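You operate a simulated robot arm through the tools that you are given. There is no shell and no other tool. Be economical: measure what you need, move in short steps, check, and stop when the job is done.

Carry out the task below with a simulated robot arm. There is one attempt and no reset: what you move stays moved.

## Task
Put the 2 mm shim pack in the beige box and screw the lid down.
Fine: it lies in the SHIMS drawer; shut that again; tighten both lid screws with the driver till green; stand it back.
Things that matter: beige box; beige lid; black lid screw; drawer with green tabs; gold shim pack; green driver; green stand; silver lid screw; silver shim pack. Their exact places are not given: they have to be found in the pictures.

It is judged by the outcome, as a careful person would: the job done as asked, and still so three seconds after it is handed in. It fails if anything else is knocked over, pushed out of place, dropped, spilled or broken. A push-on lid holds only when it is set on centred and level and pressed home; a screw cap is set on level and turned clockwise until tight.

## Robot
A 7-joint arm with a two-finger gripper on a trunk, on a base that drives. Base frame: it is fixed to the floor where the robot stands at the start and does not move with it; the origin is under the middle of the robot, x ahead of it, y to its left, z up. Lengths are in mm, angles in rad, forces in N, time in s.
With the tool pointing down near the work surface it reaches from about 260 to 740 mm from the robot's upright axis, wherever it stands. Its first joint turns from -2.897 to 2.897 rad. Places, roughly: beige box [600, -600, 1000]; beige lid [700, -600, 1100]; black lid screw [600, -700, 1100]; drawer with green tabs [600, 0, 700]; green stand [800, -600, 1000]; silver lid screw [600, -500, 1100]. Payload 1.71 kg.
The TCP is the grasp point between the finger pads, 20 mm short of the fingertips. In the tool frame z runs along the fingers and y along their closing line. The gripper opens to 96 mm. The gripper's body begins 113 mm behind the TCP.
Orientation is told as [roll, pitch, yaw] about the base's x, y, z axes, in that order, counted from this pose: with the fingers straight down and closing along the base's y, the tool's x points along the base's -x, its y along +y and its z along -z.

## Interface
- The arm moves only by the tool apply_moves. Its argument "series" is text: rows parted by semicolons, each of 7 numbers parted by spaces: the shift along the tool's x, y, z in units of 300 mm (1.0 is 300 mm), then the turn, a rotation vector about the tool's x, y, z in units of 120 degrees (1.0 is 120 degrees), then the gripper command, from -1 (fully open) to 1 (shut), values between in proportion. In form: tx ty tz ax ay az claw; .... A call has 1 to 20 rows; each row is the pose to reach, as a shift and turn from the pose commanded when the call began, along the tool's axes at that moment. A call with a number of a shift or a turn outside -1 to 1 is refused whole. Each row takes 0.2 s and may step no farther than 50 mm and 0.15 rad from the row before; otherwise, or with a gripper value out of range, the whole call is refused. Where a pose cannot be reached the arm comes as near as it can. A force on the tool above 40 N (or 10 N above the force at the start of the call, whichever is more), or a blocked arm, ends the call early, and 0.2 s more pass. Each finger travels about 153 mm/s and halts on what it meets, pressing with about 21 N; the grip force reading is that of the motor and also rises with nothing between the fingers. The clock runs only during rows and for 0.2 s after the last one: add rows that repeat a pose to give the fingers time. The reply holds the time, the measured pose of the TCP, the force on the tool along the base axes, the opening and the grip force, in the units named above and with some noise, with the torque about the TCP (base axes, N m) and any sound that the robot's microphone picked up, and new pictures: "views" is both (left out), scene, wrist or none.
- Cameras (640 x 400 px; columns grow to the right, rows downward): "scene" is now at [27.4, 113.7, 1563.4]; the picture's right is [-0.57, -0.82, 0.01], its down [-0.67, 0.45, -0.59] and it looks along [0.48, -0.34, -0.81] (base axes); focal length 214 px, centre (320, 200). "wrist" rides on the gripper at [66, 14, -145] in the tool frame; the picture's right is [-0.21, 0.98, 0.00], its down [-0.88, -0.18, -0.44] and it looks along [-0.43, -0.09, 0.90] (tool axes); focal length 275 px, centre (320, 200).
- lift_body(by): slides the trunk up (or, below 0, down) by that many mm; the arm and the scene camera ride with it, the base frame stays. It gives what a move gives, with no picture.
- steer(legs): drives the robot by 1 to 6 legs, each [ahead, turn to the left] in mm and rad, along the robot's own axes; the way and the turn of a leg run together, so that a leg with both is an arc; at most 1500 mm and 3.142 rad a leg. The arm and the cameras ride along, it lands a little off, and it stops where it bumps. It gives what a move gives, and a new picture of the scene camera.
- pan_tilt(pan, tilt): turns the head with the scene camera to pan (to the left, within 2.705 rad either way) and tilt (down, from -0.506 to 1.204), counted from straight ahead of the robot. It gives what a move gives, and a new picture of the scene camera.
- locate(camera, pixels): for up to 12 pixels [column, row] of the newest picture of that camera ("zoom" is the newest enlarged one), the place [x, y, z] in the base frame of the surface seen there, good to about 2 mm. It takes no simulated time.
- close_up(camera, box): a new picture of the part [left, top, right, bottom] of that camera's present view, enlarged. It takes no simulated time.
- sign_off(): hands the job in; it is judged then, once.

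Work in short steps. Measure before you move; look again where a grasp or a placing could have gone wrong, and mend it. You have 80 turns and 260 pictures in all, those below and enlarged ones among them. Open the gripper and draw the arm clear of the work before you hand the job in, unless the task says otherwise; then end with one line.

The tools are called after "Emit:" as a command line: name --argument value ..., lists and objects as JSON in quotes. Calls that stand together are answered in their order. apply_moves: Moves the arm, as the interface text tells. Its arguments: {"type":"object","properties":{"series":{"type":"string"},"views":{"type":"string","enum":["both","scene","wrist","none"]}},"required":["series"]} The other tools are called the same way: lift_body (by) slides the trunk up or down; steer (legs) drives the base; pan_tilt (pan, tilt) turns the head that bears the scene camera; locate (camera, pixels) gives the place of the surface under pixels of a picture; close_up (camera, box) takes an enlarged picture of a part of a camera's view; sign_off () hands the job in.

At the start:

```text
time_s: 0.0
tcp_pos: [231.4, -374.1, 1376.7]
tcp_rot: [0.001, 0.002, 0.0]
contact_force: [-0.4, 0.0, 0.5]
wrist_torque: [0.02, 0.02, 0.01]
opening: 96.2
grasp_force: 0.1
trunk travel left (down, up): [-175.0, 211.0]
robot x, y, heading: [-4.0, -0.2, 0.001]
head pan, tilt: [-0.6, 0.929]
```

scene: 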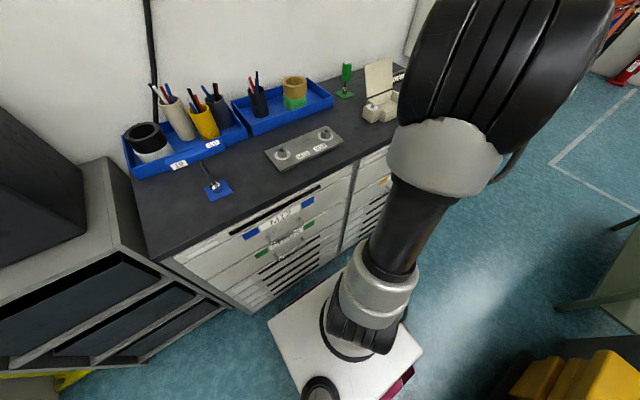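
wrist: 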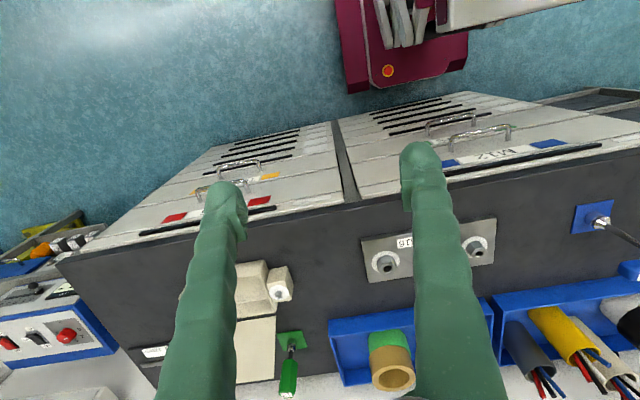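

The scene shows the bench with the beige box near (382,100), green driver at (346,75), and drawers with green tabs near (288,238). I take close-ups of these.

Emit:
close_up --camera "scene" --box '[230, 50, 420, 170]'

Emit:
close_up --camera "scene" --box '[200, 170, 400, 300]'

Emit:
close_up --camera "wrist" --box '[120, 150, 340, 400]'

```text
3.33 times, centred on (325, 110) of scene
```

zoom: 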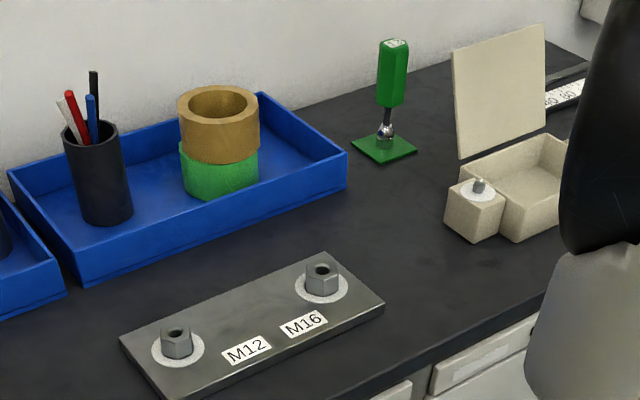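

```text
3.08 times, centred on (300, 235) of scene
```

zoom: 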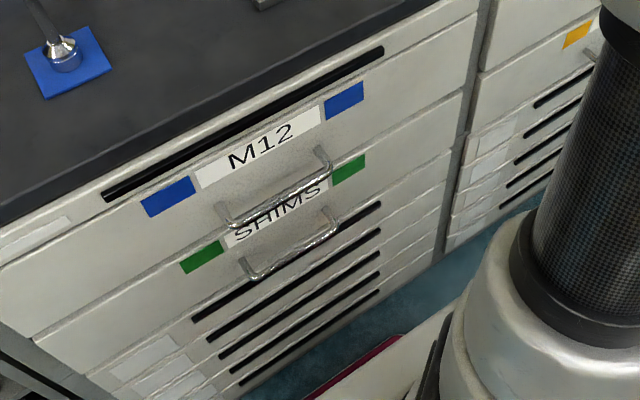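

```text
1.60 times, centred on (230, 275) of wrist
```

zoom: 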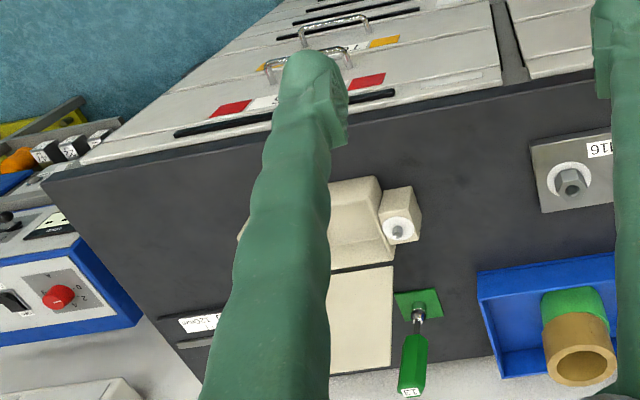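

I locate the key points in the scene image and the wrist image.

Emit:
locate --camera "scene" --pixels '[[346, 66], [344, 94], [371, 107], [365, 97], [381, 60], [288, 255], [308, 240], [280, 258], [305, 172], [263, 254], [309, 224], [320, 310]]'

Emit:
locate --camera "wrist" --pixels '[[279, 295], [268, 283], [245, 285], [255, 340], [290, 335], [289, 387], [287, 360], [470, 133], [448, 122]]'

Emit:
close_up --camera "wrist" --box '[400, 80, 600, 205]'

```text
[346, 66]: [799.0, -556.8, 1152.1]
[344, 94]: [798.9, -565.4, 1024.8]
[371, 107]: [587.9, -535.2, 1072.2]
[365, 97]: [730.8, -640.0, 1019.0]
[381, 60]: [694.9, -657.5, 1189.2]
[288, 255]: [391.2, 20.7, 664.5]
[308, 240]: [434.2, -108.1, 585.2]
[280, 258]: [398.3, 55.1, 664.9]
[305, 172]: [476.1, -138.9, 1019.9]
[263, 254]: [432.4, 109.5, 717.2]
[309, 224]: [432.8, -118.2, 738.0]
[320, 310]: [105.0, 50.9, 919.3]
```

```text
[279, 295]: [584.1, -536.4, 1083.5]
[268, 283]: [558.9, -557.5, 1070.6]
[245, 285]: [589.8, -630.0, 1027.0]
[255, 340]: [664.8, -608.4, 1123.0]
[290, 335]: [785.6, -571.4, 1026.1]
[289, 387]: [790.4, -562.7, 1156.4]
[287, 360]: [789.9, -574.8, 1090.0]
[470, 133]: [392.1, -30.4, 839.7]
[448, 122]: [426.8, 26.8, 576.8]
```

```text
3.20 times, centred on (500, 142) of wrist
```

zoom: 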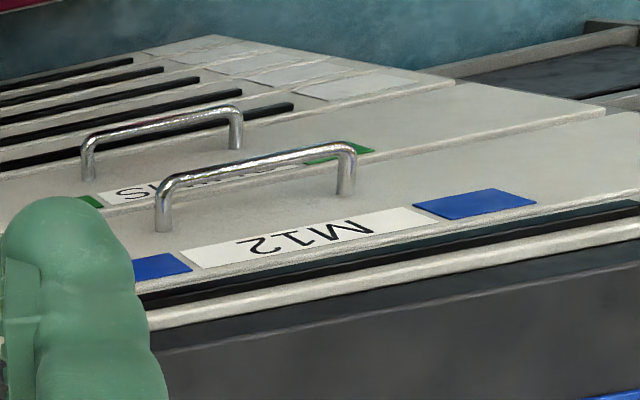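

Handle bar of SHIMS is at about x 391, z 664, y around 0; M12's bar sits above at z 840. I check the robot base's size and the free floor behind and to the right before backing up.

Emit:
locate --camera "scene" --pixels '[[345, 280], [275, 325], [418, 350], [300, 390], [480, 270], [560, 300], [246, 274], [336, 223], [340, 270], [270, 240], [322, 227], [400, 385]]'

Emit:
pan_tilt --pan -1.5 --tilt 0.9

Emit:
pan_tilt --pan 2.6 --tilt 0.8

Emit:
pan_tilt --pan 0.0 --tilt 1.1

```text
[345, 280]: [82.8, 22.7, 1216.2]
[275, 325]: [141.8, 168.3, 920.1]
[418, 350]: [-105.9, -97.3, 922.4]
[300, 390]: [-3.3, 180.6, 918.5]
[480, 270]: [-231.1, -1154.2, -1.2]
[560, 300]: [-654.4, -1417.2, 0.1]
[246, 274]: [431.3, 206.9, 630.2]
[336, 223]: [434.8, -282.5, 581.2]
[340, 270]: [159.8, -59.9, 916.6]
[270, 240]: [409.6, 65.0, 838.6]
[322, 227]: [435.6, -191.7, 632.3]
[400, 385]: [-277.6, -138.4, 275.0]
```

```text
time_s: 1.2
tcp_pos: [210.6, -372.3, 1381.5]
tcp_rot: [-0.003, -0.017, 0.001]
contact_force: [0.0, 0.3, -1.3]
wrist_torque: [-0.03, 0.0, 0.02]
opening: 96.1
grasp_force: 0.1
trunk travel left (down, up): [-175.0, 211.0]
robot x, y, heading: [-0.6, 0.1, 0.003]
head pan, tilt: [-1.499, 0.901]
```

scene: 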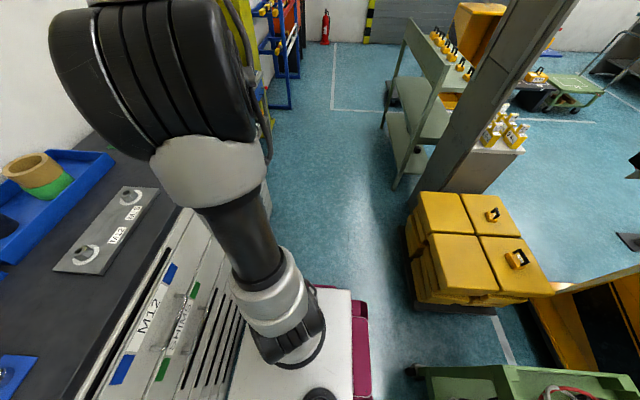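

```text
time_s: 4.5
tcp_pos: [210.9, -374.3, 1381.1]
tcp_rot: [-0.002, -0.018, 0.0]
contact_force: [0.3, 0.0, -0.1]
wrist_torque: [-0.02, 0.01, -0.02]
opening: 96.0
grasp_force: 0.0
trunk travel left (down, up): [-175.0, 211.0]
robot x, y, heading: [-1.3, 0.9, 0.001]
head pan, tilt: [2.601, 0.799]
```

scene: 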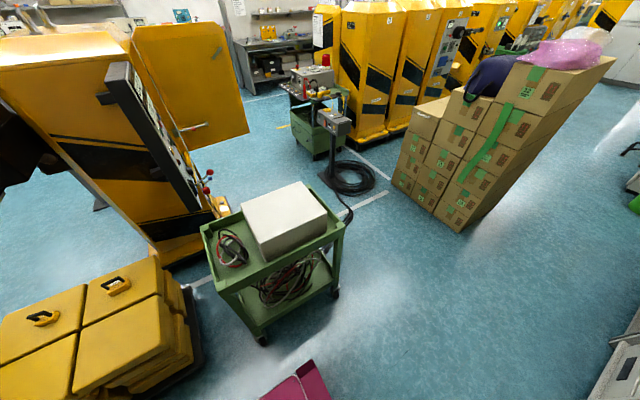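

```text
time_s: 6.9
tcp_pos: [210.0, -372.8, 1382.6]
tcp_rot: [-0.001, -0.016, 0.0]
contact_force: [-0.6, -0.1, -0.4]
wrist_torque: [0.0, -0.02, -0.02]
opening: 96.0
grasp_force: 0.1
trunk travel left (down, up): [-175.0, 211.0]
robot x, y, heading: [1.1, 4.0, -0.001]
head pan, tilt: [0.0, 1.1]
```

scene: 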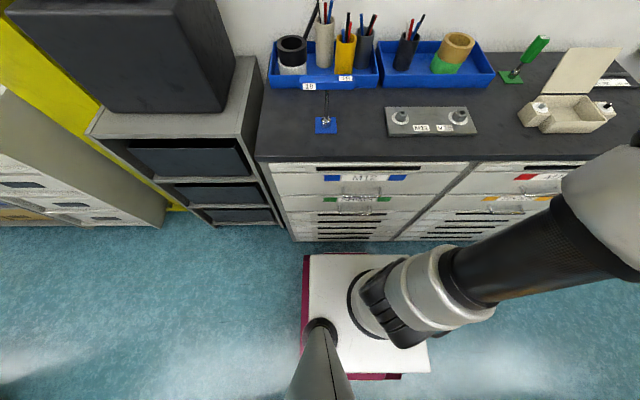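

Floor looks free in front; behind is a green cart and yellow boxes, so I measure those. First a close-up of the box in this view.

Emit:
close_up --camera "scene" --box '[490, 30, 640, 145]'

Emit:
locate --camera "zoom" --pixels '[[207, 325], [490, 325], [300, 335], [240, 290], [215, 300]]'

Emit:
pan_tilt --pan 2.7 --tilt 1.0

Emit:
locate --camera "scene" --pixels '[[265, 260], [300, 330], [340, 230], [100, 300], [200, 340], [50, 250], [300, 390], [270, 310], [180, 280]]'

```text
3.48 times, centred on (565, 88) of scene
```

zoom: 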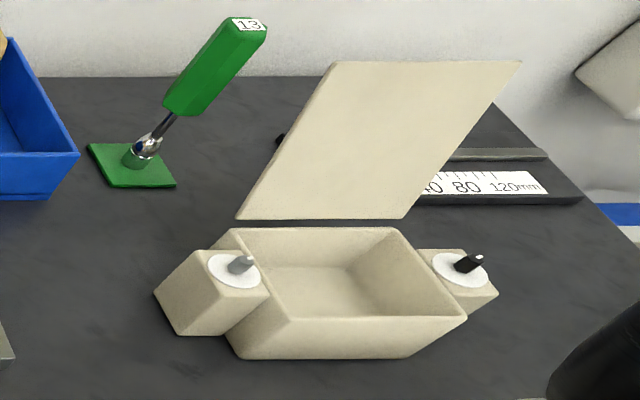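

```text
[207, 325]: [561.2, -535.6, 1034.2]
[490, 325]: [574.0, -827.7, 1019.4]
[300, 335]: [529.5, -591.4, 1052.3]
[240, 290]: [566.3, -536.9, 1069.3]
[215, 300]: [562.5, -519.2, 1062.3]
```

```text
time_s: 9.3
tcp_pos: [210.5, -372.5, 1381.8]
tcp_rot: [-0.002, -0.015, 0.0]
contact_force: [0.0, 0.0, 0.0]
wrist_torque: [-0.04, -0.01, 0.02]
opening: 96.2
grasp_force: 0.1
trunk travel left (down, up): [-175.0, 211.0]
robot x, y, heading: [1.8, 1.6, 0.0]
head pan, tilt: [2.7, 1.0]
```

scene: 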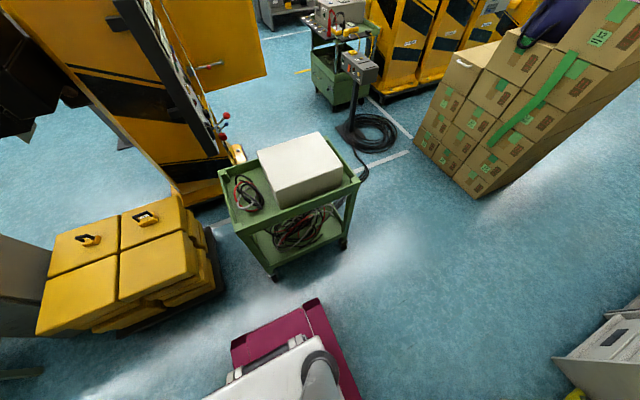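

```text
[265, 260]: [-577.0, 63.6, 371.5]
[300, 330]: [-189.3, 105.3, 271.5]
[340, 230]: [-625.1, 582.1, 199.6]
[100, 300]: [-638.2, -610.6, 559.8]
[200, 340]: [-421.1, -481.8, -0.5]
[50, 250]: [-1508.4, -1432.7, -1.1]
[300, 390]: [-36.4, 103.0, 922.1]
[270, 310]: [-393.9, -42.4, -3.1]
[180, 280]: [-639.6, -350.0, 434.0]
```

The cart is ~577 mm behind and the yellow pile about x<-480, so room behind is small. I'll back 80 mm, turn right and drive along the bench to about (90,-480), ending parallel to the bench so that both drawer and box are in reach from one place.

Emit:
steer --legs '[[-80, 0], [0, -1.23], [509, 0], [0, -0.34]]'

```text
time_s: 17.9
tcp_pos: [-304.6, -672.3, 1380.8]
tcp_rot: [-0.001, -0.017, -1.599]
contact_force: [-0.8, 0.4, 0.2]
wrist_torque: [0.03, -0.01, 0.01]
opening: 96.3
grasp_force: 0.0
trunk travel left (down, up): [-175.0, 211.0]
robot x, y, heading: [74.2, -474.6, -1.598]
head pan, tilt: [2.7, 1.0]
```

scene: 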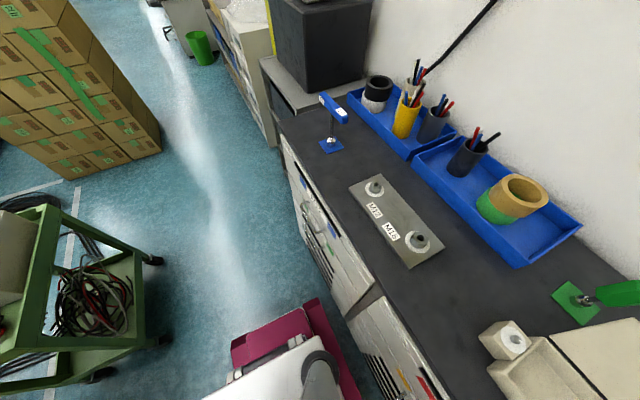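

From here joint 1 would have to go beyond its limit for an opened drawer (about 185° from the heading), so I turn the robot around: back along the way, turn about, and reverse in, to end facing +y near (85,-515).

Emit:
steer --legs '[[0, 0.368], [-509, 0], [0, 3.13], [-548, 0], [0, -0.33]]'

```text
time_s: 34.4
tcp_pos: [372.0, -159.1, 1386.9]
tcp_rot: [-0.001, -0.046, 1.968]
contact_force: [0.3, 1.1, -1.0]
wrist_torque: [-0.08, 0.06, 0.01]
opening: 95.7
grasp_force: 0.0
trunk travel left (down, up): [-175.0, 211.0]
robot x, y, heading: [78.3, -469.5, 2.007]
head pan, tilt: [2.7, 1.0]
stopped in leg 5: the robot was blocked; the commanded pose is now the measured one
```

scene: 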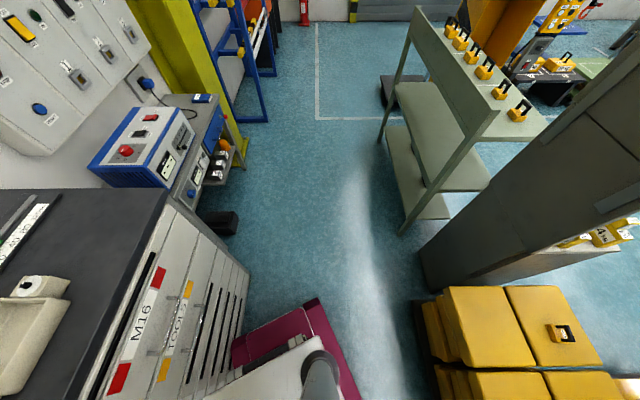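

The rear right corner (magenta, near (235,345)) touched the cabinet face. I drive forward 70 mm, straighten, and then back a little.

Emit:
steer --legs '[[70, 0], [0, -0.35], [-110, 0]]'

Emit:
pan_tilt --pan -0.9 --tilt 1.0

```text
time_s: 37.5
tcp_pos: [436.8, -310.1, 1385.2]
tcp_rot: [-0.004, -0.036, 1.613]
contact_force: [0.2, 1.1, -0.2]
wrist_torque: [-0.14, 0.02, 0.02]
opening: 96.2
grasp_force: 0.0
trunk travel left (down, up): [-175.0, 211.0]
robot x, y, heading: [53.6, -511.5, 1.652]
head pan, tilt: [2.7, 1.0]
```

scene: 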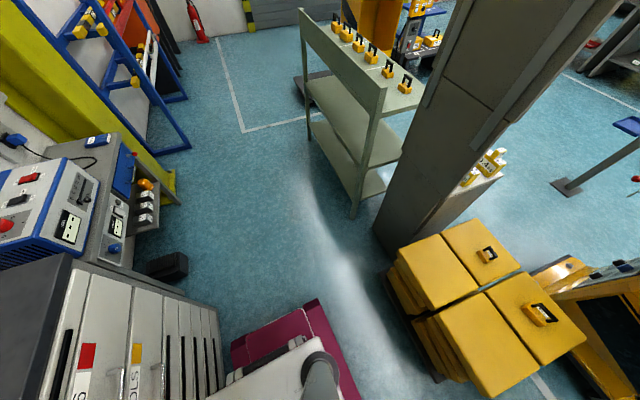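

```text
time_s: 40.5
tcp_pos: [439.7, -335.2, 1388.8]
tcp_rot: [0.0, -0.054, 1.616]
contact_force: [0.1, 0.4, 0.2]
wrist_torque: [0.01, -0.03, 0.01]
opening: 96.0
grasp_force: 0.0
trunk travel left (down, up): [-175.0, 211.0]
robot x, y, heading: [53.6, -512.9, 1.653]
head pan, tilt: [-0.901, 1.0]
```

scene: 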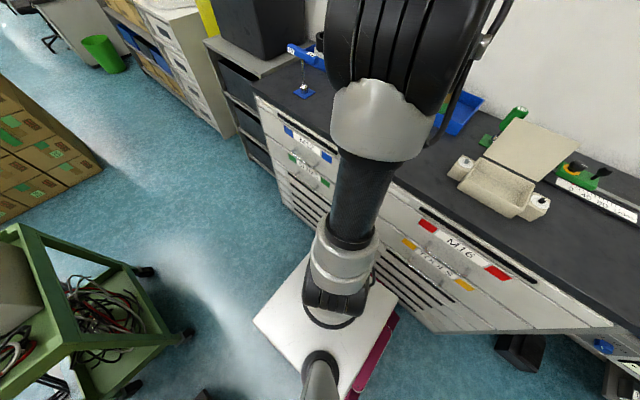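

Robot now stands at (54,-513), heading 1.65, with the drawer and box to its right side. I lower the trunk fully for the drawer.

Emit:
lift_body --by -172

```text
time_s: 42.5
tcp_pos: [438.7, -339.4, 1216.8]
tcp_rot: [-0.001, -0.057, 1.614]
contact_force: [0.6, -0.5, -0.2]
wrist_torque: [-0.01, 0.01, 0.01]
opening: 96.1
grasp_force: 0.0
trunk travel left (down, up): [-3.0, 383.0]
robot x, y, heading: [51.3, -511.2, 1.652]
head pan, tilt: [-0.901, 1.0]
```

Arm at (439,-339,1217). I swing it out in front of the green-tab drawer to about (150,-60,1000), tilting the fingers 45° toward the cabinet, in 12 rows.

Emit:
apply_moves --series "-0.0775 0.0768 0.0648 0.0313 0.0023 0.0017 -1; -0.155 0.1537 0.1295 0.0625 0.0045 0.0033 -1; -0.2325 0.2305 0.1943 0.0938 0.0068 0.005 -1; -0.31 0.3073 0.259 0.125 0.009 0.0067 -1; -0.3875 0.3842 0.3238 0.1563 0.0113 0.0083 -1; -0.465 0.461 0.3885 0.1875 0.0135 0.01 -1; -0.5425 0.5378 0.4533 0.2188 0.0158 0.0117 -1; -0.62 0.6147 0.518 0.25 0.018 0.0133 -1; -0.6975 0.6915 0.5828 0.2813 0.0203 0.015 -1; -0.775 0.7683 0.6475 0.3125 0.0225 0.0167 -1; -0.8525 0.8452 0.7123 0.3438 0.0248 0.0183 -1; -0.93 0.922 0.777 0.375 0.027 0.02 -1"

```text
time_s: 45.0
tcp_pos: [148.2, -60.9, 999.2]
tcp_rot: [-0.784, -0.021, 1.557]
contact_force: [-0.1, 0.3, 0.4]
wrist_torque: [0.03, -0.01, 0.06]
opening: 96.2
grasp_force: 0.0
trunk travel left (down, up): [-3.0, 383.0]
robot x, y, heading: [54.2, -512.2, 1.653]
head pan, tilt: [-0.901, 1.0]
```

scene: 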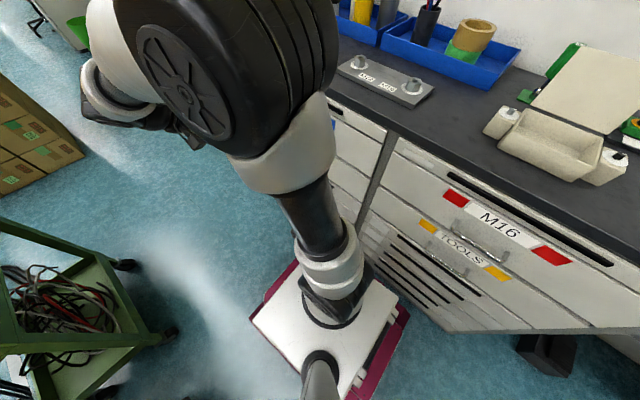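
wrist: 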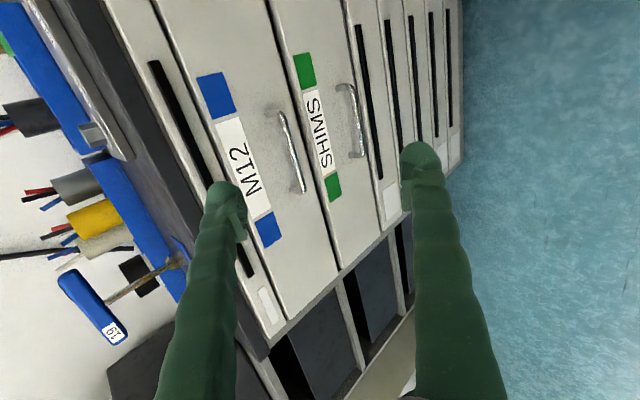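

The wrist view shows the SHIMS handle bar at about (355,120). I locate the bar and its ends.

Emit:
close_up --camera "wrist" --box '[250, 40, 410, 220]'

Emit:
locate --camera "wrist" --pixels '[[353, 90], [357, 120], [360, 150], [292, 150], [280, 120], [301, 185], [270, 20], [340, 262], [345, 20], [383, 225]]'

```text
2.22 times, centred on (330, 130) of wrist
```

zoom: 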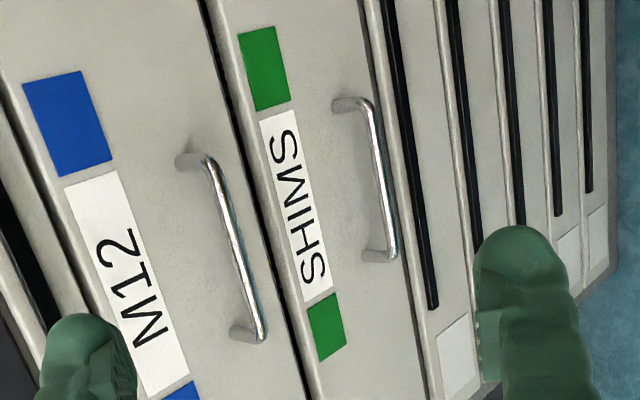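

```text
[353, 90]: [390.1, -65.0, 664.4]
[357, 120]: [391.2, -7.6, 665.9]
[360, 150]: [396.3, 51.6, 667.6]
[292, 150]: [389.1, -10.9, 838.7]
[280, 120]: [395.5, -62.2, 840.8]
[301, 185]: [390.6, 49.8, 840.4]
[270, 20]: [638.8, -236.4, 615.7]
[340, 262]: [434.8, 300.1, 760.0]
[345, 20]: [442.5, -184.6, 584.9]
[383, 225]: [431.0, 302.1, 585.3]
```

Bar centre is about (395,-6,664) with the face at x 433. I move to a pre-grasp 100 mm back along the 45° line, fingers opened to 30 mm.

Emit:
apply_moves --series "-0.025 0.03 0.14 0 0 0 0.375; -0.05 0.06 0.28 0 0 0 0.375; -0.075 0.09 0.42 0 0 0 0.375; -0.1 0.12 0.56 0 0 0 0.375; -0.125 0.15 0.7 0 0 0 0.375; -0.15 0.18 0.84 0 0 0 0.375; -0.173 0.211 0.977 0 0 0 0.375; -0.173 0.211 0.977 0 0 0 0.375" --views "wrist"

```text
time_s: 46.9
tcp_pos: [315.6, -4.6, 746.1]
tcp_rot: [-0.783, -0.023, 1.558]
contact_force: [0.2, 0.4, -0.1]
wrist_torque: [-0.01, -0.02, 0.02]
opening: 30.1
grasp_force: 0.0
trunk travel left (down, up): [-3.0, 383.0]
robot x, y, heading: [55.7, -512.4, 1.653]
head pan, tilt: [-0.901, 1.0]
```

wrist: 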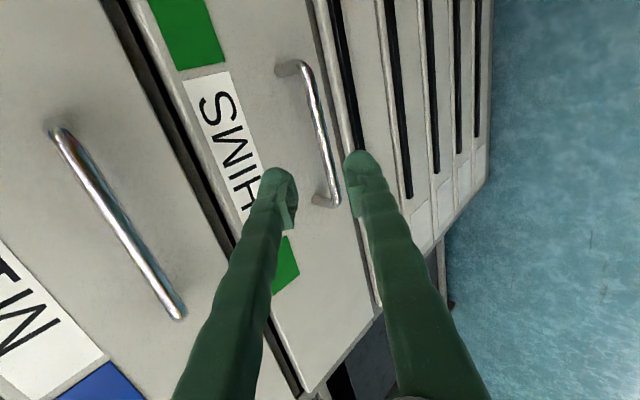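

Bar runs between the fingers in the picture near (322,130); I recheck its place.

Emit:
locate --camera "wrist" --pixels '[[310, 85], [321, 125], [332, 170], [295, 130], [345, 130]]'

```text
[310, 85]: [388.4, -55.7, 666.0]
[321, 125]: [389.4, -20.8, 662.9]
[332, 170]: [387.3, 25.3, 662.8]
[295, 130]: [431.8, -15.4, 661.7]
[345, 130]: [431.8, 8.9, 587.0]
```

Bar centre about (392,-10,661). I advance 106 mm along the fingers and close on it.

Emit:
apply_moves --series "0.005 0.008 0.1 0 0 0 0.375; 0.01 0.017 0.2 0 0 0 0.375; 0.019 0.017 0.29 0 0 0 0.375; 0.019 0.017 0.355 0 0 0 0.375; 0.019 0.017 0.355 0 0 0 0.375; 0.019 0.017 0.355 0 0 0 1; 0.019 0.017 0.355 0 0 0 1" --views "wrist"

```text
time_s: 48.5
tcp_pos: [384.8, -13.9, 669.2]
tcp_rot: [-0.785, -0.021, 1.554]
contact_force: [0.9, -0.2, 12.0]
wrist_torque: [-0.43, -0.09, 0.2]
opening: 11.1
grasp_force: 35.1
trunk travel left (down, up): [-3.0, 383.0]
robot x, y, heading: [57.7, -511.9, 1.65]
head pan, tilt: [-0.901, 1.0]
```

wrist: 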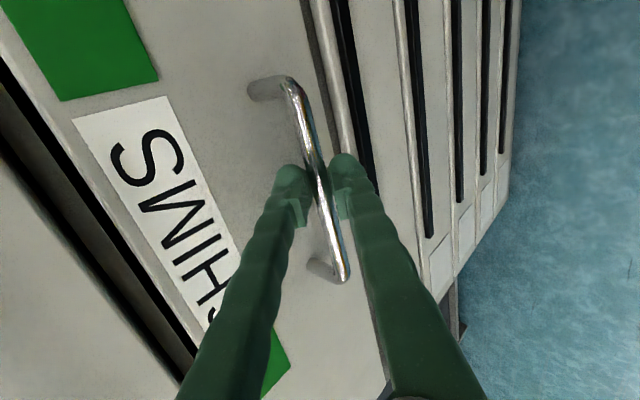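

The bar is held (opening 11 mm, 35 N). I pull straight toward -x by 120 mm first.

Emit:
apply_moves --series "0 0.024 -0.024 0 0 0 1; 0 0.059 -0.0588 0 0 0 1; 0.001 0.106 -0.106 0 0 0 1; 0.002 0.153 -0.153 0 0 0 1; 0.003 0.2 -0.2 0 0 0 1; 0.004 0.248 -0.247 0 0 0 1; 0.005 0.284 -0.283 0 0 0 1"

```text
time_s: 50.0
tcp_pos: [265.7, -14.6, 669.7]
tcp_rot: [-0.784, -0.017, 1.551]
contact_force: [-1.0, -30.7, -3.7]
wrist_torque: [-0.56, 0.0, 0.1]
opening: 11.0
grasp_force: 35.2
trunk travel left (down, up): [-3.0, 383.0]
robot x, y, heading: [58.4, -510.0, 1.653]
head pan, tilt: [-0.901, 1.0]
```

scene: 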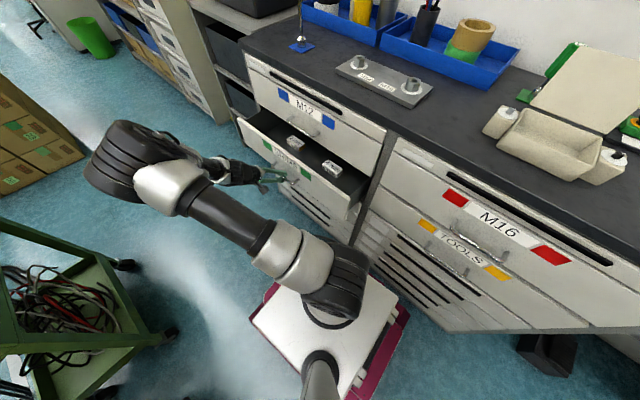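
wrist: 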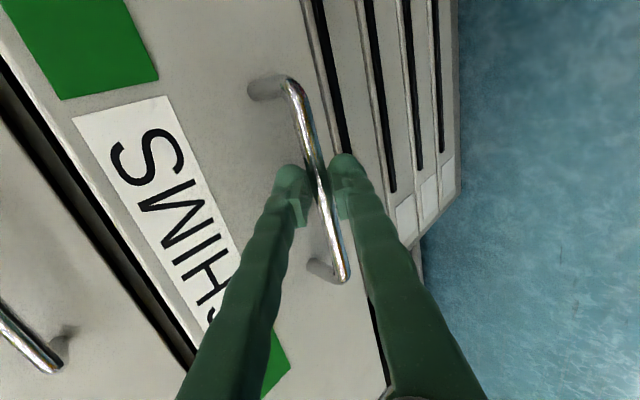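

The drawer is open by 119 mm and two packs show at (297,143) and (331,168). A side force of -31 N in y has built up, which I'll relieve. First I look at the packs.

Emit:
close_up --camera "scene" --box '[230, 100, 380, 210]'

Emit:
locate --camera "zoom" --pixels '[[285, 180], [430, 290], [250, 170], [310, 205], [400, 275], [470, 310], [350, 260], [530, 385], [270, 235], [300, 160], [440, 270]]'

```text
3.64 times, centred on (305, 155) of scene
```

zoom: 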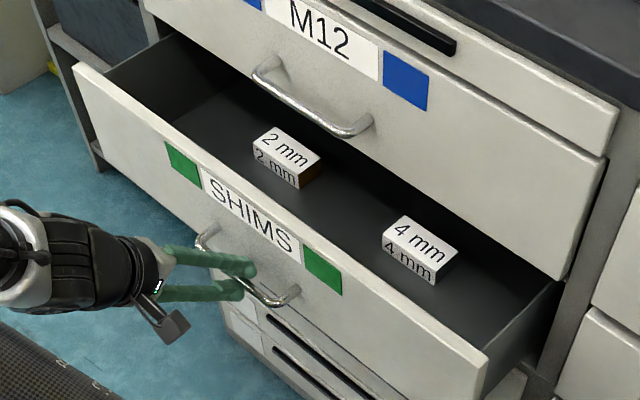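

```text
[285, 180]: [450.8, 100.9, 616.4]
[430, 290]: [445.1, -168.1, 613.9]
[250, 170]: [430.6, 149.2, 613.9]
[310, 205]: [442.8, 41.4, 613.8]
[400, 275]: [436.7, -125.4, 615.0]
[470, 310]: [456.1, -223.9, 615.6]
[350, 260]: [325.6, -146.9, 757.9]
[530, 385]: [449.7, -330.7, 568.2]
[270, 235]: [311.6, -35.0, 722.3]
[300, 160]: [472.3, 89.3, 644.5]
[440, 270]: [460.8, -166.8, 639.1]
```

The gold 2 mm pack sits near (465,95,~644 top), the silver 4 mm at y≈-165. I pull another 130 mm so that the pack comes clear of the M12 handle, easing the side force.

Emit:
apply_moves --series "0.015 0.01 -0.01 0 0 0 1; 0.018 0.059 -0.0588 0 0 0 1; 0.018 0.106 -0.106 0 0 0 1; 0.018 0.153 -0.153 0 0 0 1; 0.018 0.2 -0.2 0 0 0 1; 0.018 0.248 -0.247 0 0 0 1; 0.018 0.307 -0.306 0 0 0 1"

```text
time_s: 51.6
tcp_pos: [131.2, -14.8, 668.6]
tcp_rot: [-0.783, -0.021, 1.557]
contact_force: [-0.6, -14.4, 1.3]
wrist_torque: [0.18, -0.03, 0.82]
opening: 11.0
grasp_force: 35.3
trunk travel left (down, up): [-3.0, 383.0]
robot x, y, heading: [58.7, -511.4, 1.651]
head pan, tilt: [-0.901, 1.0]
```

scene: 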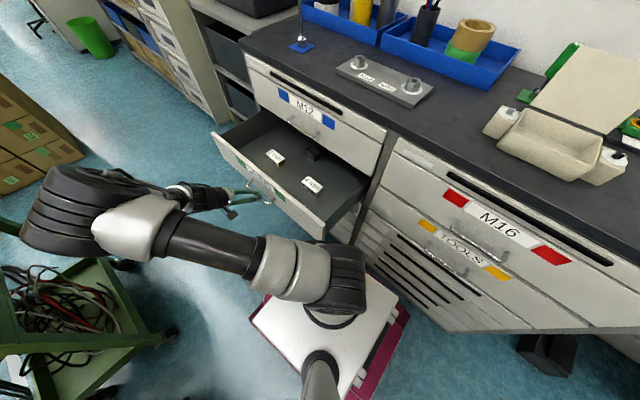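
wrist: 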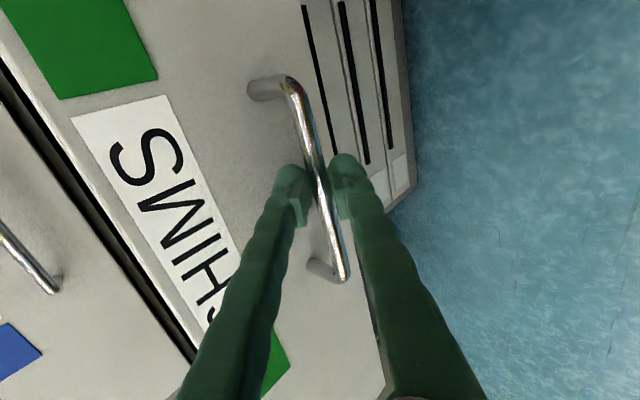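

Drawer is out 254 mm. I open the fingers to 30 mm, and back off along the tool axis.

Emit:
apply_moves --series "0 0 0 0 0 0 0.375; 0 0 0 0 0 0 0.375; 0 0 -0.08 0 0 0 0.375; 0 0 -0.2 0 0 0 0.375; 0 0 -0.34 0 0 0 0.375; 0 0 -0.48 0 0 0 0.375" --views "scene"

Emit:
close_up --camera "scene" --box '[200, 80, 390, 230]'

Emit:
locate --camera "zoom" --pixels '[[257, 255], [230, 245], [285, 270], [270, 245], [255, 270], [375, 345], [385, 255], [300, 310], [55, 190], [250, 253], [265, 260]]'

```text
time_s: 53.0
tcp_pos: [28.0, -17.2, 770.2]
tcp_rot: [-0.783, -0.021, 1.557]
contact_force: [0.1, -1.1, 0.2]
wrist_torque: [-0.02, 0.02, -0.03]
opening: 30.1
grasp_force: 0.0
trunk travel left (down, up): [-3.0, 383.0]
robot x, y, heading: [53.4, -510.6, 1.651]
head pan, tilt: [-0.901, 1.0]
```

scene: 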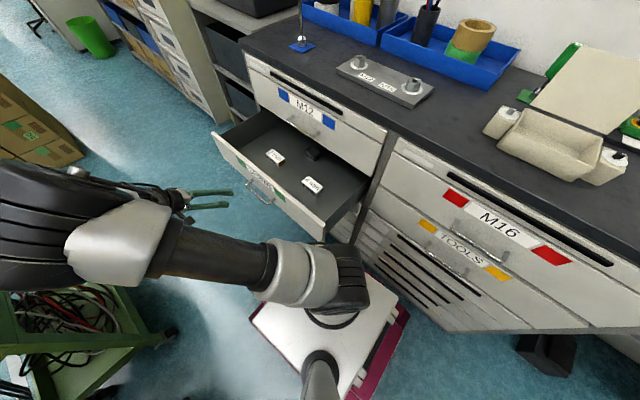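

```text
2.67 times, centred on (295, 155) of scene
```

zoom: 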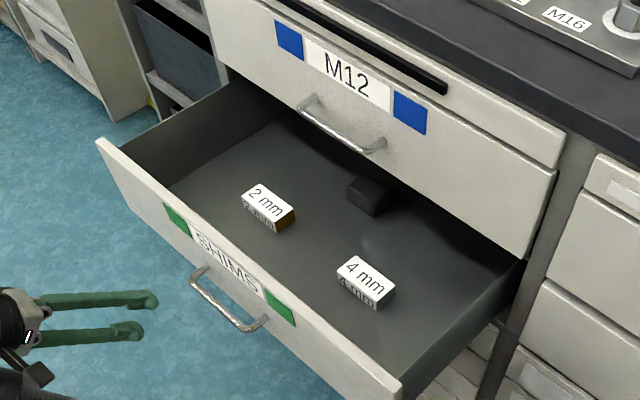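

```text
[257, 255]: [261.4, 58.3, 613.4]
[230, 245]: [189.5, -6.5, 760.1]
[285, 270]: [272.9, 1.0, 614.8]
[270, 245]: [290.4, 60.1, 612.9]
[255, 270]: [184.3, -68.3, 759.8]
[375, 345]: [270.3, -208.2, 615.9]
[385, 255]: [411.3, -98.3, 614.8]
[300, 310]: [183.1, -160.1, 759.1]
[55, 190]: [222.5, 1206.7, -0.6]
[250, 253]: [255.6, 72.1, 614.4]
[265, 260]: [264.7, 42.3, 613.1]
```

The 2 mm pack now lies at zoom (268,207). I locate its top corners, the 4 mm pack, and the M12 handle.

Emit:
locate --camera "zoom" --pixels '[[268, 201], [246, 197], [260, 187], [290, 209], [276, 219], [285, 221], [365, 280], [368, 188], [340, 140], [218, 240], [275, 225]]'

```text
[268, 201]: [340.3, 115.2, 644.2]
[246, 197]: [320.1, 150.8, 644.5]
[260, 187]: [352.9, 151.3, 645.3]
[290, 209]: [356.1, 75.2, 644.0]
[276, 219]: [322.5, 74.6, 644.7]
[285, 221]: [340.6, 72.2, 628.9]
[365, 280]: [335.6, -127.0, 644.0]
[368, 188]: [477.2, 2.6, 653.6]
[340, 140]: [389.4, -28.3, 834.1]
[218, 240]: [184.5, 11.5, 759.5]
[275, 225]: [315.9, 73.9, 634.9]
```

The pack spans x 317–358, y 72–154, top z 645. I straighten the tool and go above it at (337,113,860), fingers opened to 62 mm.

Emit:
apply_moves --series "-0.05 -0.124 0.03 -0.042 0 0 0.375; -0.1 -0.248 0.08 -0.0935 0 0 0.375; -0.17 -0.372 0.18 -0.14 0 0 0; -0.226 -0.466 0.258 -0.187 0 0 -0.3; -0.283 -0.582 0.323 -0.234 0 0 -0.3; -0.34 -0.698 0.387 -0.28 0 0 -0.3; -0.396 -0.815 0.452 -0.327 0 0 -0.3; -0.453 -0.931 0.516 -0.374 0.01 0 -0.3; -0.453 -0.931 0.516 -0.374 0.01 0 -0.3"

```text
refused: row 3 steps farther than a row can; nothing moved
```

Emit:
apply_moves --series "-0.05 -0.11 0.04 -0.042 0 0 0.375; -0.1 -0.22 0.09 -0.085 0 0 0.375; -0.15 -0.33 0.16 -0.13 0 0 0; -0.21 -0.44 0.23 -0.175 0 0 -0.3; -0.27 -0.555 0.3 -0.22 0 0 -0.3; -0.33 -0.68 0.37 -0.27 0 0 -0.3; -0.39 -0.805 0.44 -0.32 0 0 -0.3; -0.453 -0.931 0.516 -0.374 0.01 0 -0.3; -0.453 -0.931 0.516 -0.374 0.01 0 -0.3"

```text
time_s: 55.0
tcp_pos: [344.6, 117.7, 864.0]
tcp_rot: [0.0, -0.001, 1.548]
contact_force: [0.5, 0.6, 0.1]
wrist_torque: [0.0, 0.08, 0.01]
opening: 62.5
grasp_force: 0.1
trunk travel left (down, up): [-3.0, 383.0]
robot x, y, heading: [58.9, -509.9, 1.653]
head pan, tilt: [-0.901, 1.0]
```

scene: 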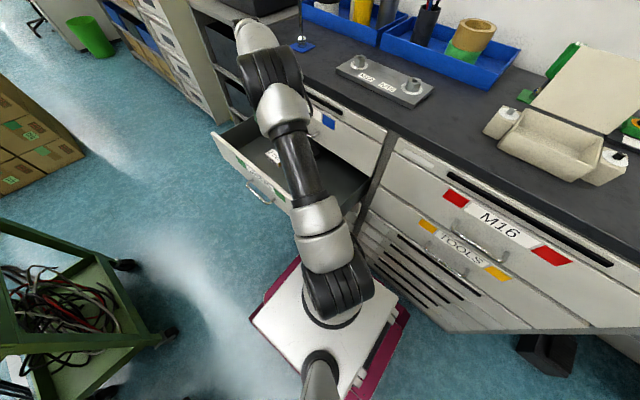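
wrist: 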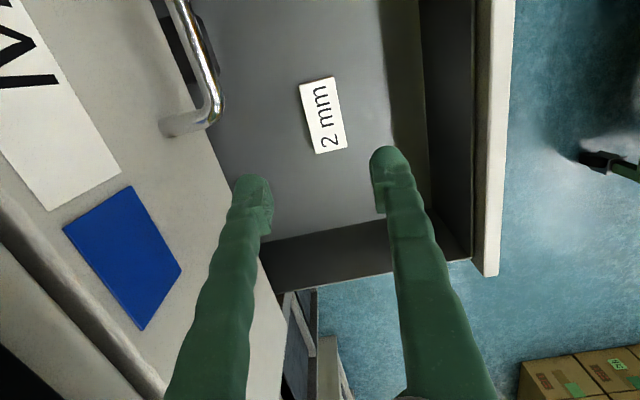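

The pack shows at (322,115) in the wrist view; I measure it from here.

Emit:
locate --camera "wrist" --pixels '[[302, 84], [334, 79], [345, 148], [317, 153], [323, 115], [215, 100]]'

```text
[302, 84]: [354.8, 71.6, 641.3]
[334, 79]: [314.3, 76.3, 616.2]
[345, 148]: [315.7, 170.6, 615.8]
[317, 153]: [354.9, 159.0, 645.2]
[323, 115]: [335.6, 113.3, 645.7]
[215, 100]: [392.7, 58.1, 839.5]
```

Pack centre (337,114). I go down to z 638 and close across its 40 mm width.

Emit:
apply_moves --series "0.014 0.025 0.14 0 0 -0.011 -0.3; 0.014 0.025 0.28 0 0 -0.011 -0.3; 0.014 0.025 0.42 0 0 -0.011 -0.3; 0.014 0.025 0.56 0 0 -0.011 -0.3; 0.014 0.025 0.68 0 0 -0.011 -0.3; 0.014 0.025 0.75 0 0 -0.011 -0.3; 0.014 0.025 0.75 0 0 -0.011 -0.3; 0.014 0.025 0.75 0 0 -0.011 1; 0.014 0.025 0.75 0 0 -0.011 1; 0.014 0.025 0.75 0 0 -0.011 1"

```text
time_s: 57.2
tcp_pos: [332.8, 109.5, 637.6]
tcp_rot: [-0.003, -0.003, 1.571]
contact_force: [1.5, -0.1, 1.1]
wrist_torque: [0.21, -0.07, -0.05]
opening: 44.7
grasp_force: 21.2
trunk travel left (down, up): [-3.0, 383.0]
robot x, y, heading: [55.8, -513.0, 1.649]
head pan, tilt: [-0.901, 1.0]
```

scene: 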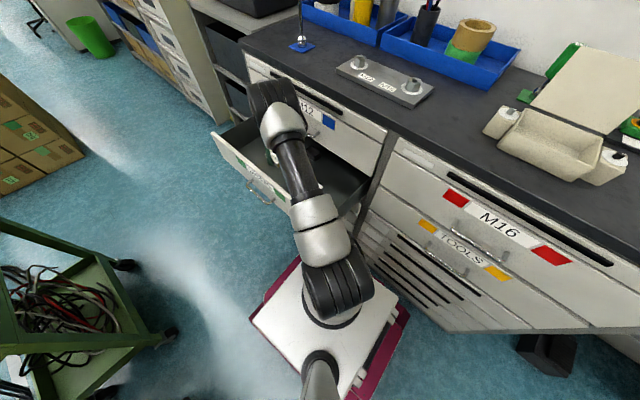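
wrist: 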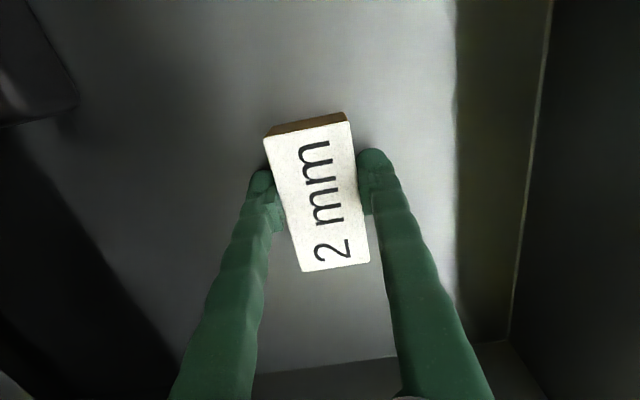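

Held at 44.7 mm with 21 N. I lift it straight up to z 870.

Emit:
apply_moves --series "0 0 -0.05 0 0 0 1; 0 0 -0.19 0 0 0 1; 0 0 -0.33 0 0 0 1; 0 0 -0.47 0 0 0 1; 0 0 -0.61 0 0 0 1; 0 0 -0.77 0 0 0 1" --views "wrist"

Emit:
close_up --camera "scene" --box '[470, 30, 640, 200]'

Emit:
locate --camera "zoom" --pixels '[[70, 315], [135, 350], [170, 285], [310, 440], [400, 480], [240, 400], [480, 400], [160, 290], [490, 480], [220, 380], [300, 250], [560, 480]]'

```text
time_s: 58.6
tcp_pos: [333.1, 112.1, 869.3]
tcp_rot: [-0.001, 0.0, 1.571]
contact_force: [0.9, 0.3, -3.2]
wrist_torque: [-0.02, -0.02, 0.02]
opening: 44.4
grasp_force: 20.8
trunk travel left (down, up): [-3.0, 383.0]
robot x, y, heading: [56.9, -513.2, 1.655]
head pan, tilt: [-0.901, 1.0]
```

wrist: 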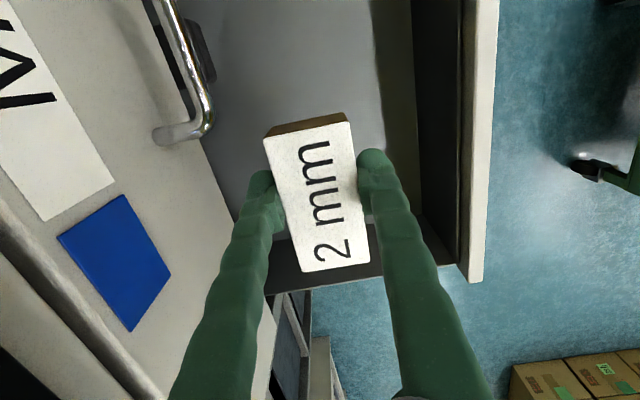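

```text
2.35 times, centred on (555, 115) of scene
```

zoom: 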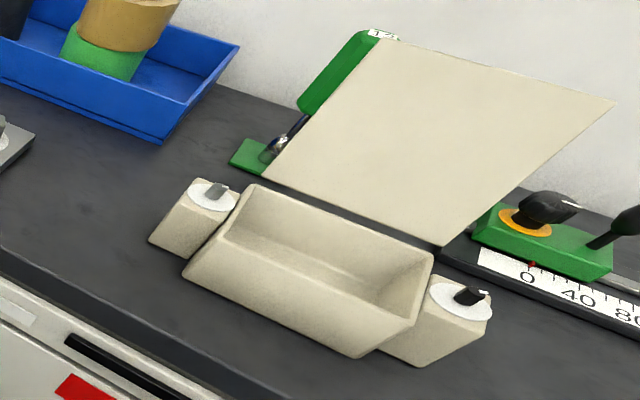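

```text
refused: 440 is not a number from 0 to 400
```

Pack carried securely. I measure the box rim, cavity floor, screws and lid.

Emit:
locate --camera "zoom" --pixels '[[255, 187], [432, 257], [415, 318], [222, 235], [310, 240], [212, 197], [219, 188], [458, 300], [470, 293], [385, 42], [612, 100], [440, 243]]'

Emit:
locate --camera "zoom" --pixels '[[285, 290], [350, 320], [265, 174], [205, 250], [350, 265], [270, 230], [262, 222], [375, 300], [355, 120], [275, 150], [385, 35], [200, 185]]'

```text
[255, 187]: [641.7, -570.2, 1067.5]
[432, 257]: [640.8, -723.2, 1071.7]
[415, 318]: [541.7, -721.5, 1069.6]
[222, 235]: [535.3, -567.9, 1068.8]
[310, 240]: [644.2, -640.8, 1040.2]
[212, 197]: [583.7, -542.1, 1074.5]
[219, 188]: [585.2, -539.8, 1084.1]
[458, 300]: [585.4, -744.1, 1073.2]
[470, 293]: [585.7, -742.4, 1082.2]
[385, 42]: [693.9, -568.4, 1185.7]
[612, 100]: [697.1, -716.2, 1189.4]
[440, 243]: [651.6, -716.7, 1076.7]
```

```text
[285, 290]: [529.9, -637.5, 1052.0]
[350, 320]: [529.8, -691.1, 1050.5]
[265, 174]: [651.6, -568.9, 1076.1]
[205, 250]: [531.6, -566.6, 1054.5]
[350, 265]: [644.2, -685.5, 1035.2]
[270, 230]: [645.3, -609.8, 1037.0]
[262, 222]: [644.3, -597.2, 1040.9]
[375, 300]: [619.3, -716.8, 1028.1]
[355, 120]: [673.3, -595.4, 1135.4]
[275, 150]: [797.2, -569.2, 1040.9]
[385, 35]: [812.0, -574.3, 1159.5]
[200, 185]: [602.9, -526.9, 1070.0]
```

Box rim z 1070, cavity about x 538–643, y −718..−572, lid hinged at x 651 and leaning back. I raise the pack to z 1150 and carry it toward the box in stages.

Emit:
apply_moves --series "0 0 -0.15 0 0 0 1; 0 0 -0.31 0 0 0 1; 0 0 -0.47 0 0 0 1; 0 0 -0.63 0 0 0 1; 0 0 -0.79 0 0 0 1; 0 0 -0.94 0 0 0 1; 0.15 0 -0.94 0 0 0 1; 0.3 -0.03 -0.94 0 0 0 1; 0.45 -0.06 -0.94 0 0 0 1; 0.6 -0.09 -0.94 0 0 0 1; 0.75 -0.12 -0.94 0 0 0 1; 0.9 -0.15 -0.94 0 0 0 1; 1 -0.2 -0.94 0 0 0 1" --views "none"

Emit:
apply_moves --series "0.15 -0.05 0 0 0 0 1; 0.3 -0.1 0 0 0 0 1; 0.45 -0.15 0 0 0 0 1; 0.6 -0.2 0 0 0 0 1; 0.75 -0.25 0 0 0 0 1; 0.9 -0.3 0 0 0 0 1; 1 -0.35 0 0 0 0 1" --views "scene"

```text
time_s: 61.5
tcp_pos: [393.9, -189.0, 1148.7]
tcp_rot: [-0.002, -0.003, 1.57]
contact_force: [-0.6, 0.6, -2.8]
wrist_torque: [0.01, -0.04, -0.04]
opening: 44.6
grasp_force: 20.6
out of reach, approached as far as the arm can: row 4, 5, 6, 7, 8
trunk travel left (down, up): [-3.0, 383.0]
robot x, y, heading: [53.7, -510.3, 1.655]
head pan, tilt: [-0.901, 1.0]
```

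```text
time_s: 63.0
tcp_pos: [500.3, -489.7, 1146.4]
tcp_rot: [-0.003, -0.005, 1.572]
contact_force: [0.1, -1.0, -2.6]
wrist_torque: [0.02, 0.02, -0.01]
opening: 44.6
grasp_force: 20.8
trunk travel left (down, up): [-3.0, 383.0]
robot x, y, heading: [54.5, -509.8, 1.65]
head pan, tilt: [-0.901, 1.0]
```

scene: 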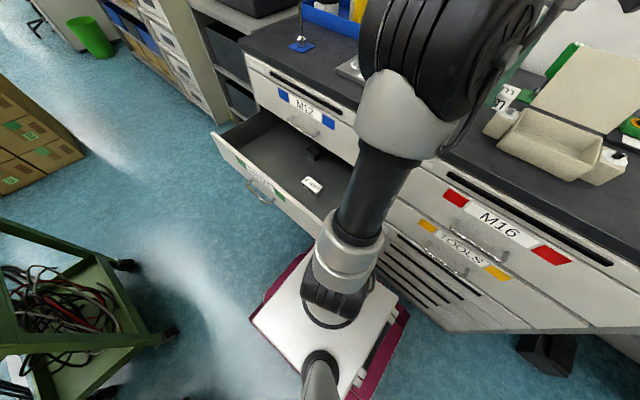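

At (500,−490,1146). I continue over the box to (583,−645) and look.

Emit:
apply_moves --series "0.12 -0.065 0 0 0 0 1; 0.24 -0.13 0 0 0 0 1; 0.36 -0.195 0 0 0 0 1; 0.47 -0.25 0 0 0 0 1; 0.517 -0.277 0 0 0 0 1; 0.517 -0.277 0 0 0 0 1"

```text
time_s: 64.5
tcp_pos: [582.1, -657.8, 1146.1]
tcp_rot: [0.002, -0.014, 1.569]
contact_force: [-0.9, -0.2, -3.3]
wrist_torque: [-0.1, 0.02, 0.0]
opening: 44.8
grasp_force: 21.5
trunk travel left (down, up): [-3.0, 383.0]
robot x, y, heading: [58.2, -512.0, 1.649]
head pan, tilt: [-0.901, 1.0]
```

scene: 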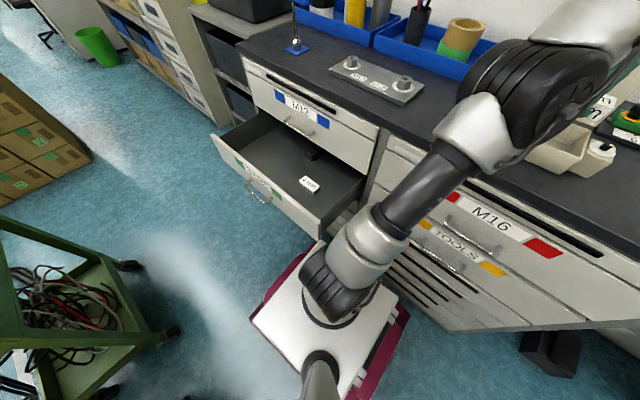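
wrist: 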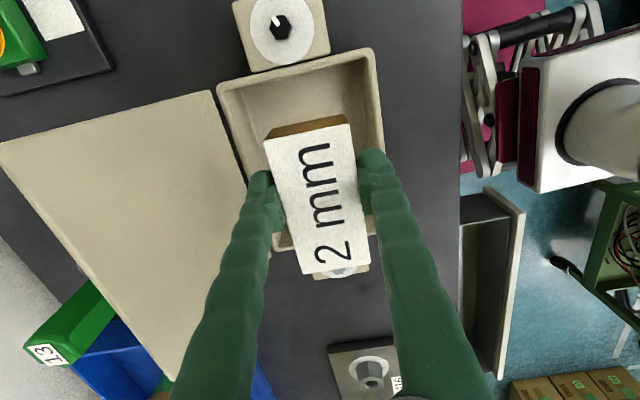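

The pack hangs over the cavity. I shift 9 mm toward +y and lower slowly to z ≈1053.

Emit:
apply_moves --series "-0.03 -0.017 0.08 0 0 0 1; -0.03 -0.017 0.17 0 0 0 1; -0.03 -0.017 0.24 0 0 0 1; -0.03 -0.017 0.28 0 0 0 1; -0.03 -0.017 0.31 0 0 0 1" --views "wrist"

```text
time_s: 65.7
tcp_pos: [588.6, -637.0, 1054.3]
tcp_rot: [0.0, -0.006, 1.57]
contact_force: [0.0, -0.2, -2.9]
wrist_torque: [-0.04, -0.04, 0.0]
opening: 44.9
grasp_force: 20.8
trunk travel left (down, up): [-3.0, 383.0]
robot x, y, heading: [55.1, -514.0, 1.65]
head pan, tilt: [-0.901, 1.0]
```

wrist: 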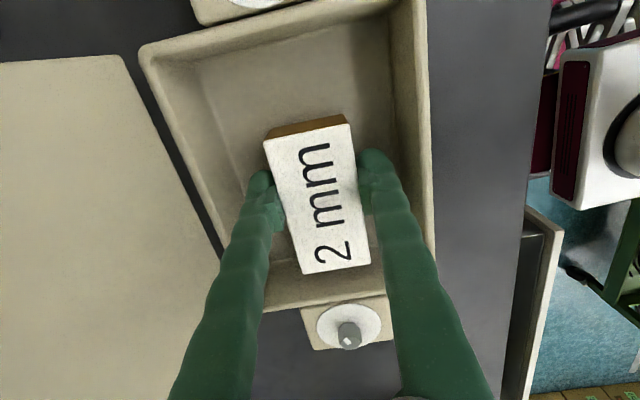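

Pack is inside the walls. I read the cavity floor height before the last millimetres.

Emit:
locate --camera "wrist" --pixels '[[240, 110], [300, 80], [340, 100], [345, 195], [265, 150]]'

```text
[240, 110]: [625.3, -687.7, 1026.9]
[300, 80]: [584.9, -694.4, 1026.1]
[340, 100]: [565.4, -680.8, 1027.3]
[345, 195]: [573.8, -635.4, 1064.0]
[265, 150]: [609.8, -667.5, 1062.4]
```

Floor is 1026.5, pack bottom about 1031. I lower 5 mm, open to 58 mm, and rise clear.

Emit:
apply_moves --series "0 0 0.01 0 0 0 1; 0 0 0.016 0 0 0 1; 0 0 0.016 0 0 0 1; 0 0 0.016 0 0 0 -0.2; 0 0 0.016 0 0 0 -0.2; 0 0 -0.05 0 0 0 -0.2; 0 0 -0.2 0 0 0 -0.2; 0 0 -0.35 0 0 0 -0.2; 0 0 -0.5 0 0 0 -0.2" --views "wrist"

```text
time_s: 67.7
tcp_pos: [580.4, -636.9, 1161.1]
tcp_rot: [0.002, -0.005, 1.573]
contact_force: [-0.4, 0.4, -1.2]
wrist_torque: [-0.03, 0.11, 0.02]
opening: 57.7
grasp_force: 0.0
out of reach, approached as far as the arm can: row 8, 9
trunk travel left (down, up): [-3.0, 383.0]
robot x, y, heading: [54.3, -508.9, 1.648]
head pan, tilt: [-0.901, 1.0]
```

wrist: 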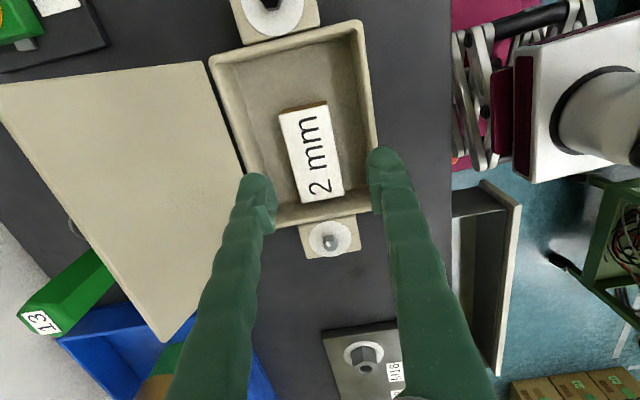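

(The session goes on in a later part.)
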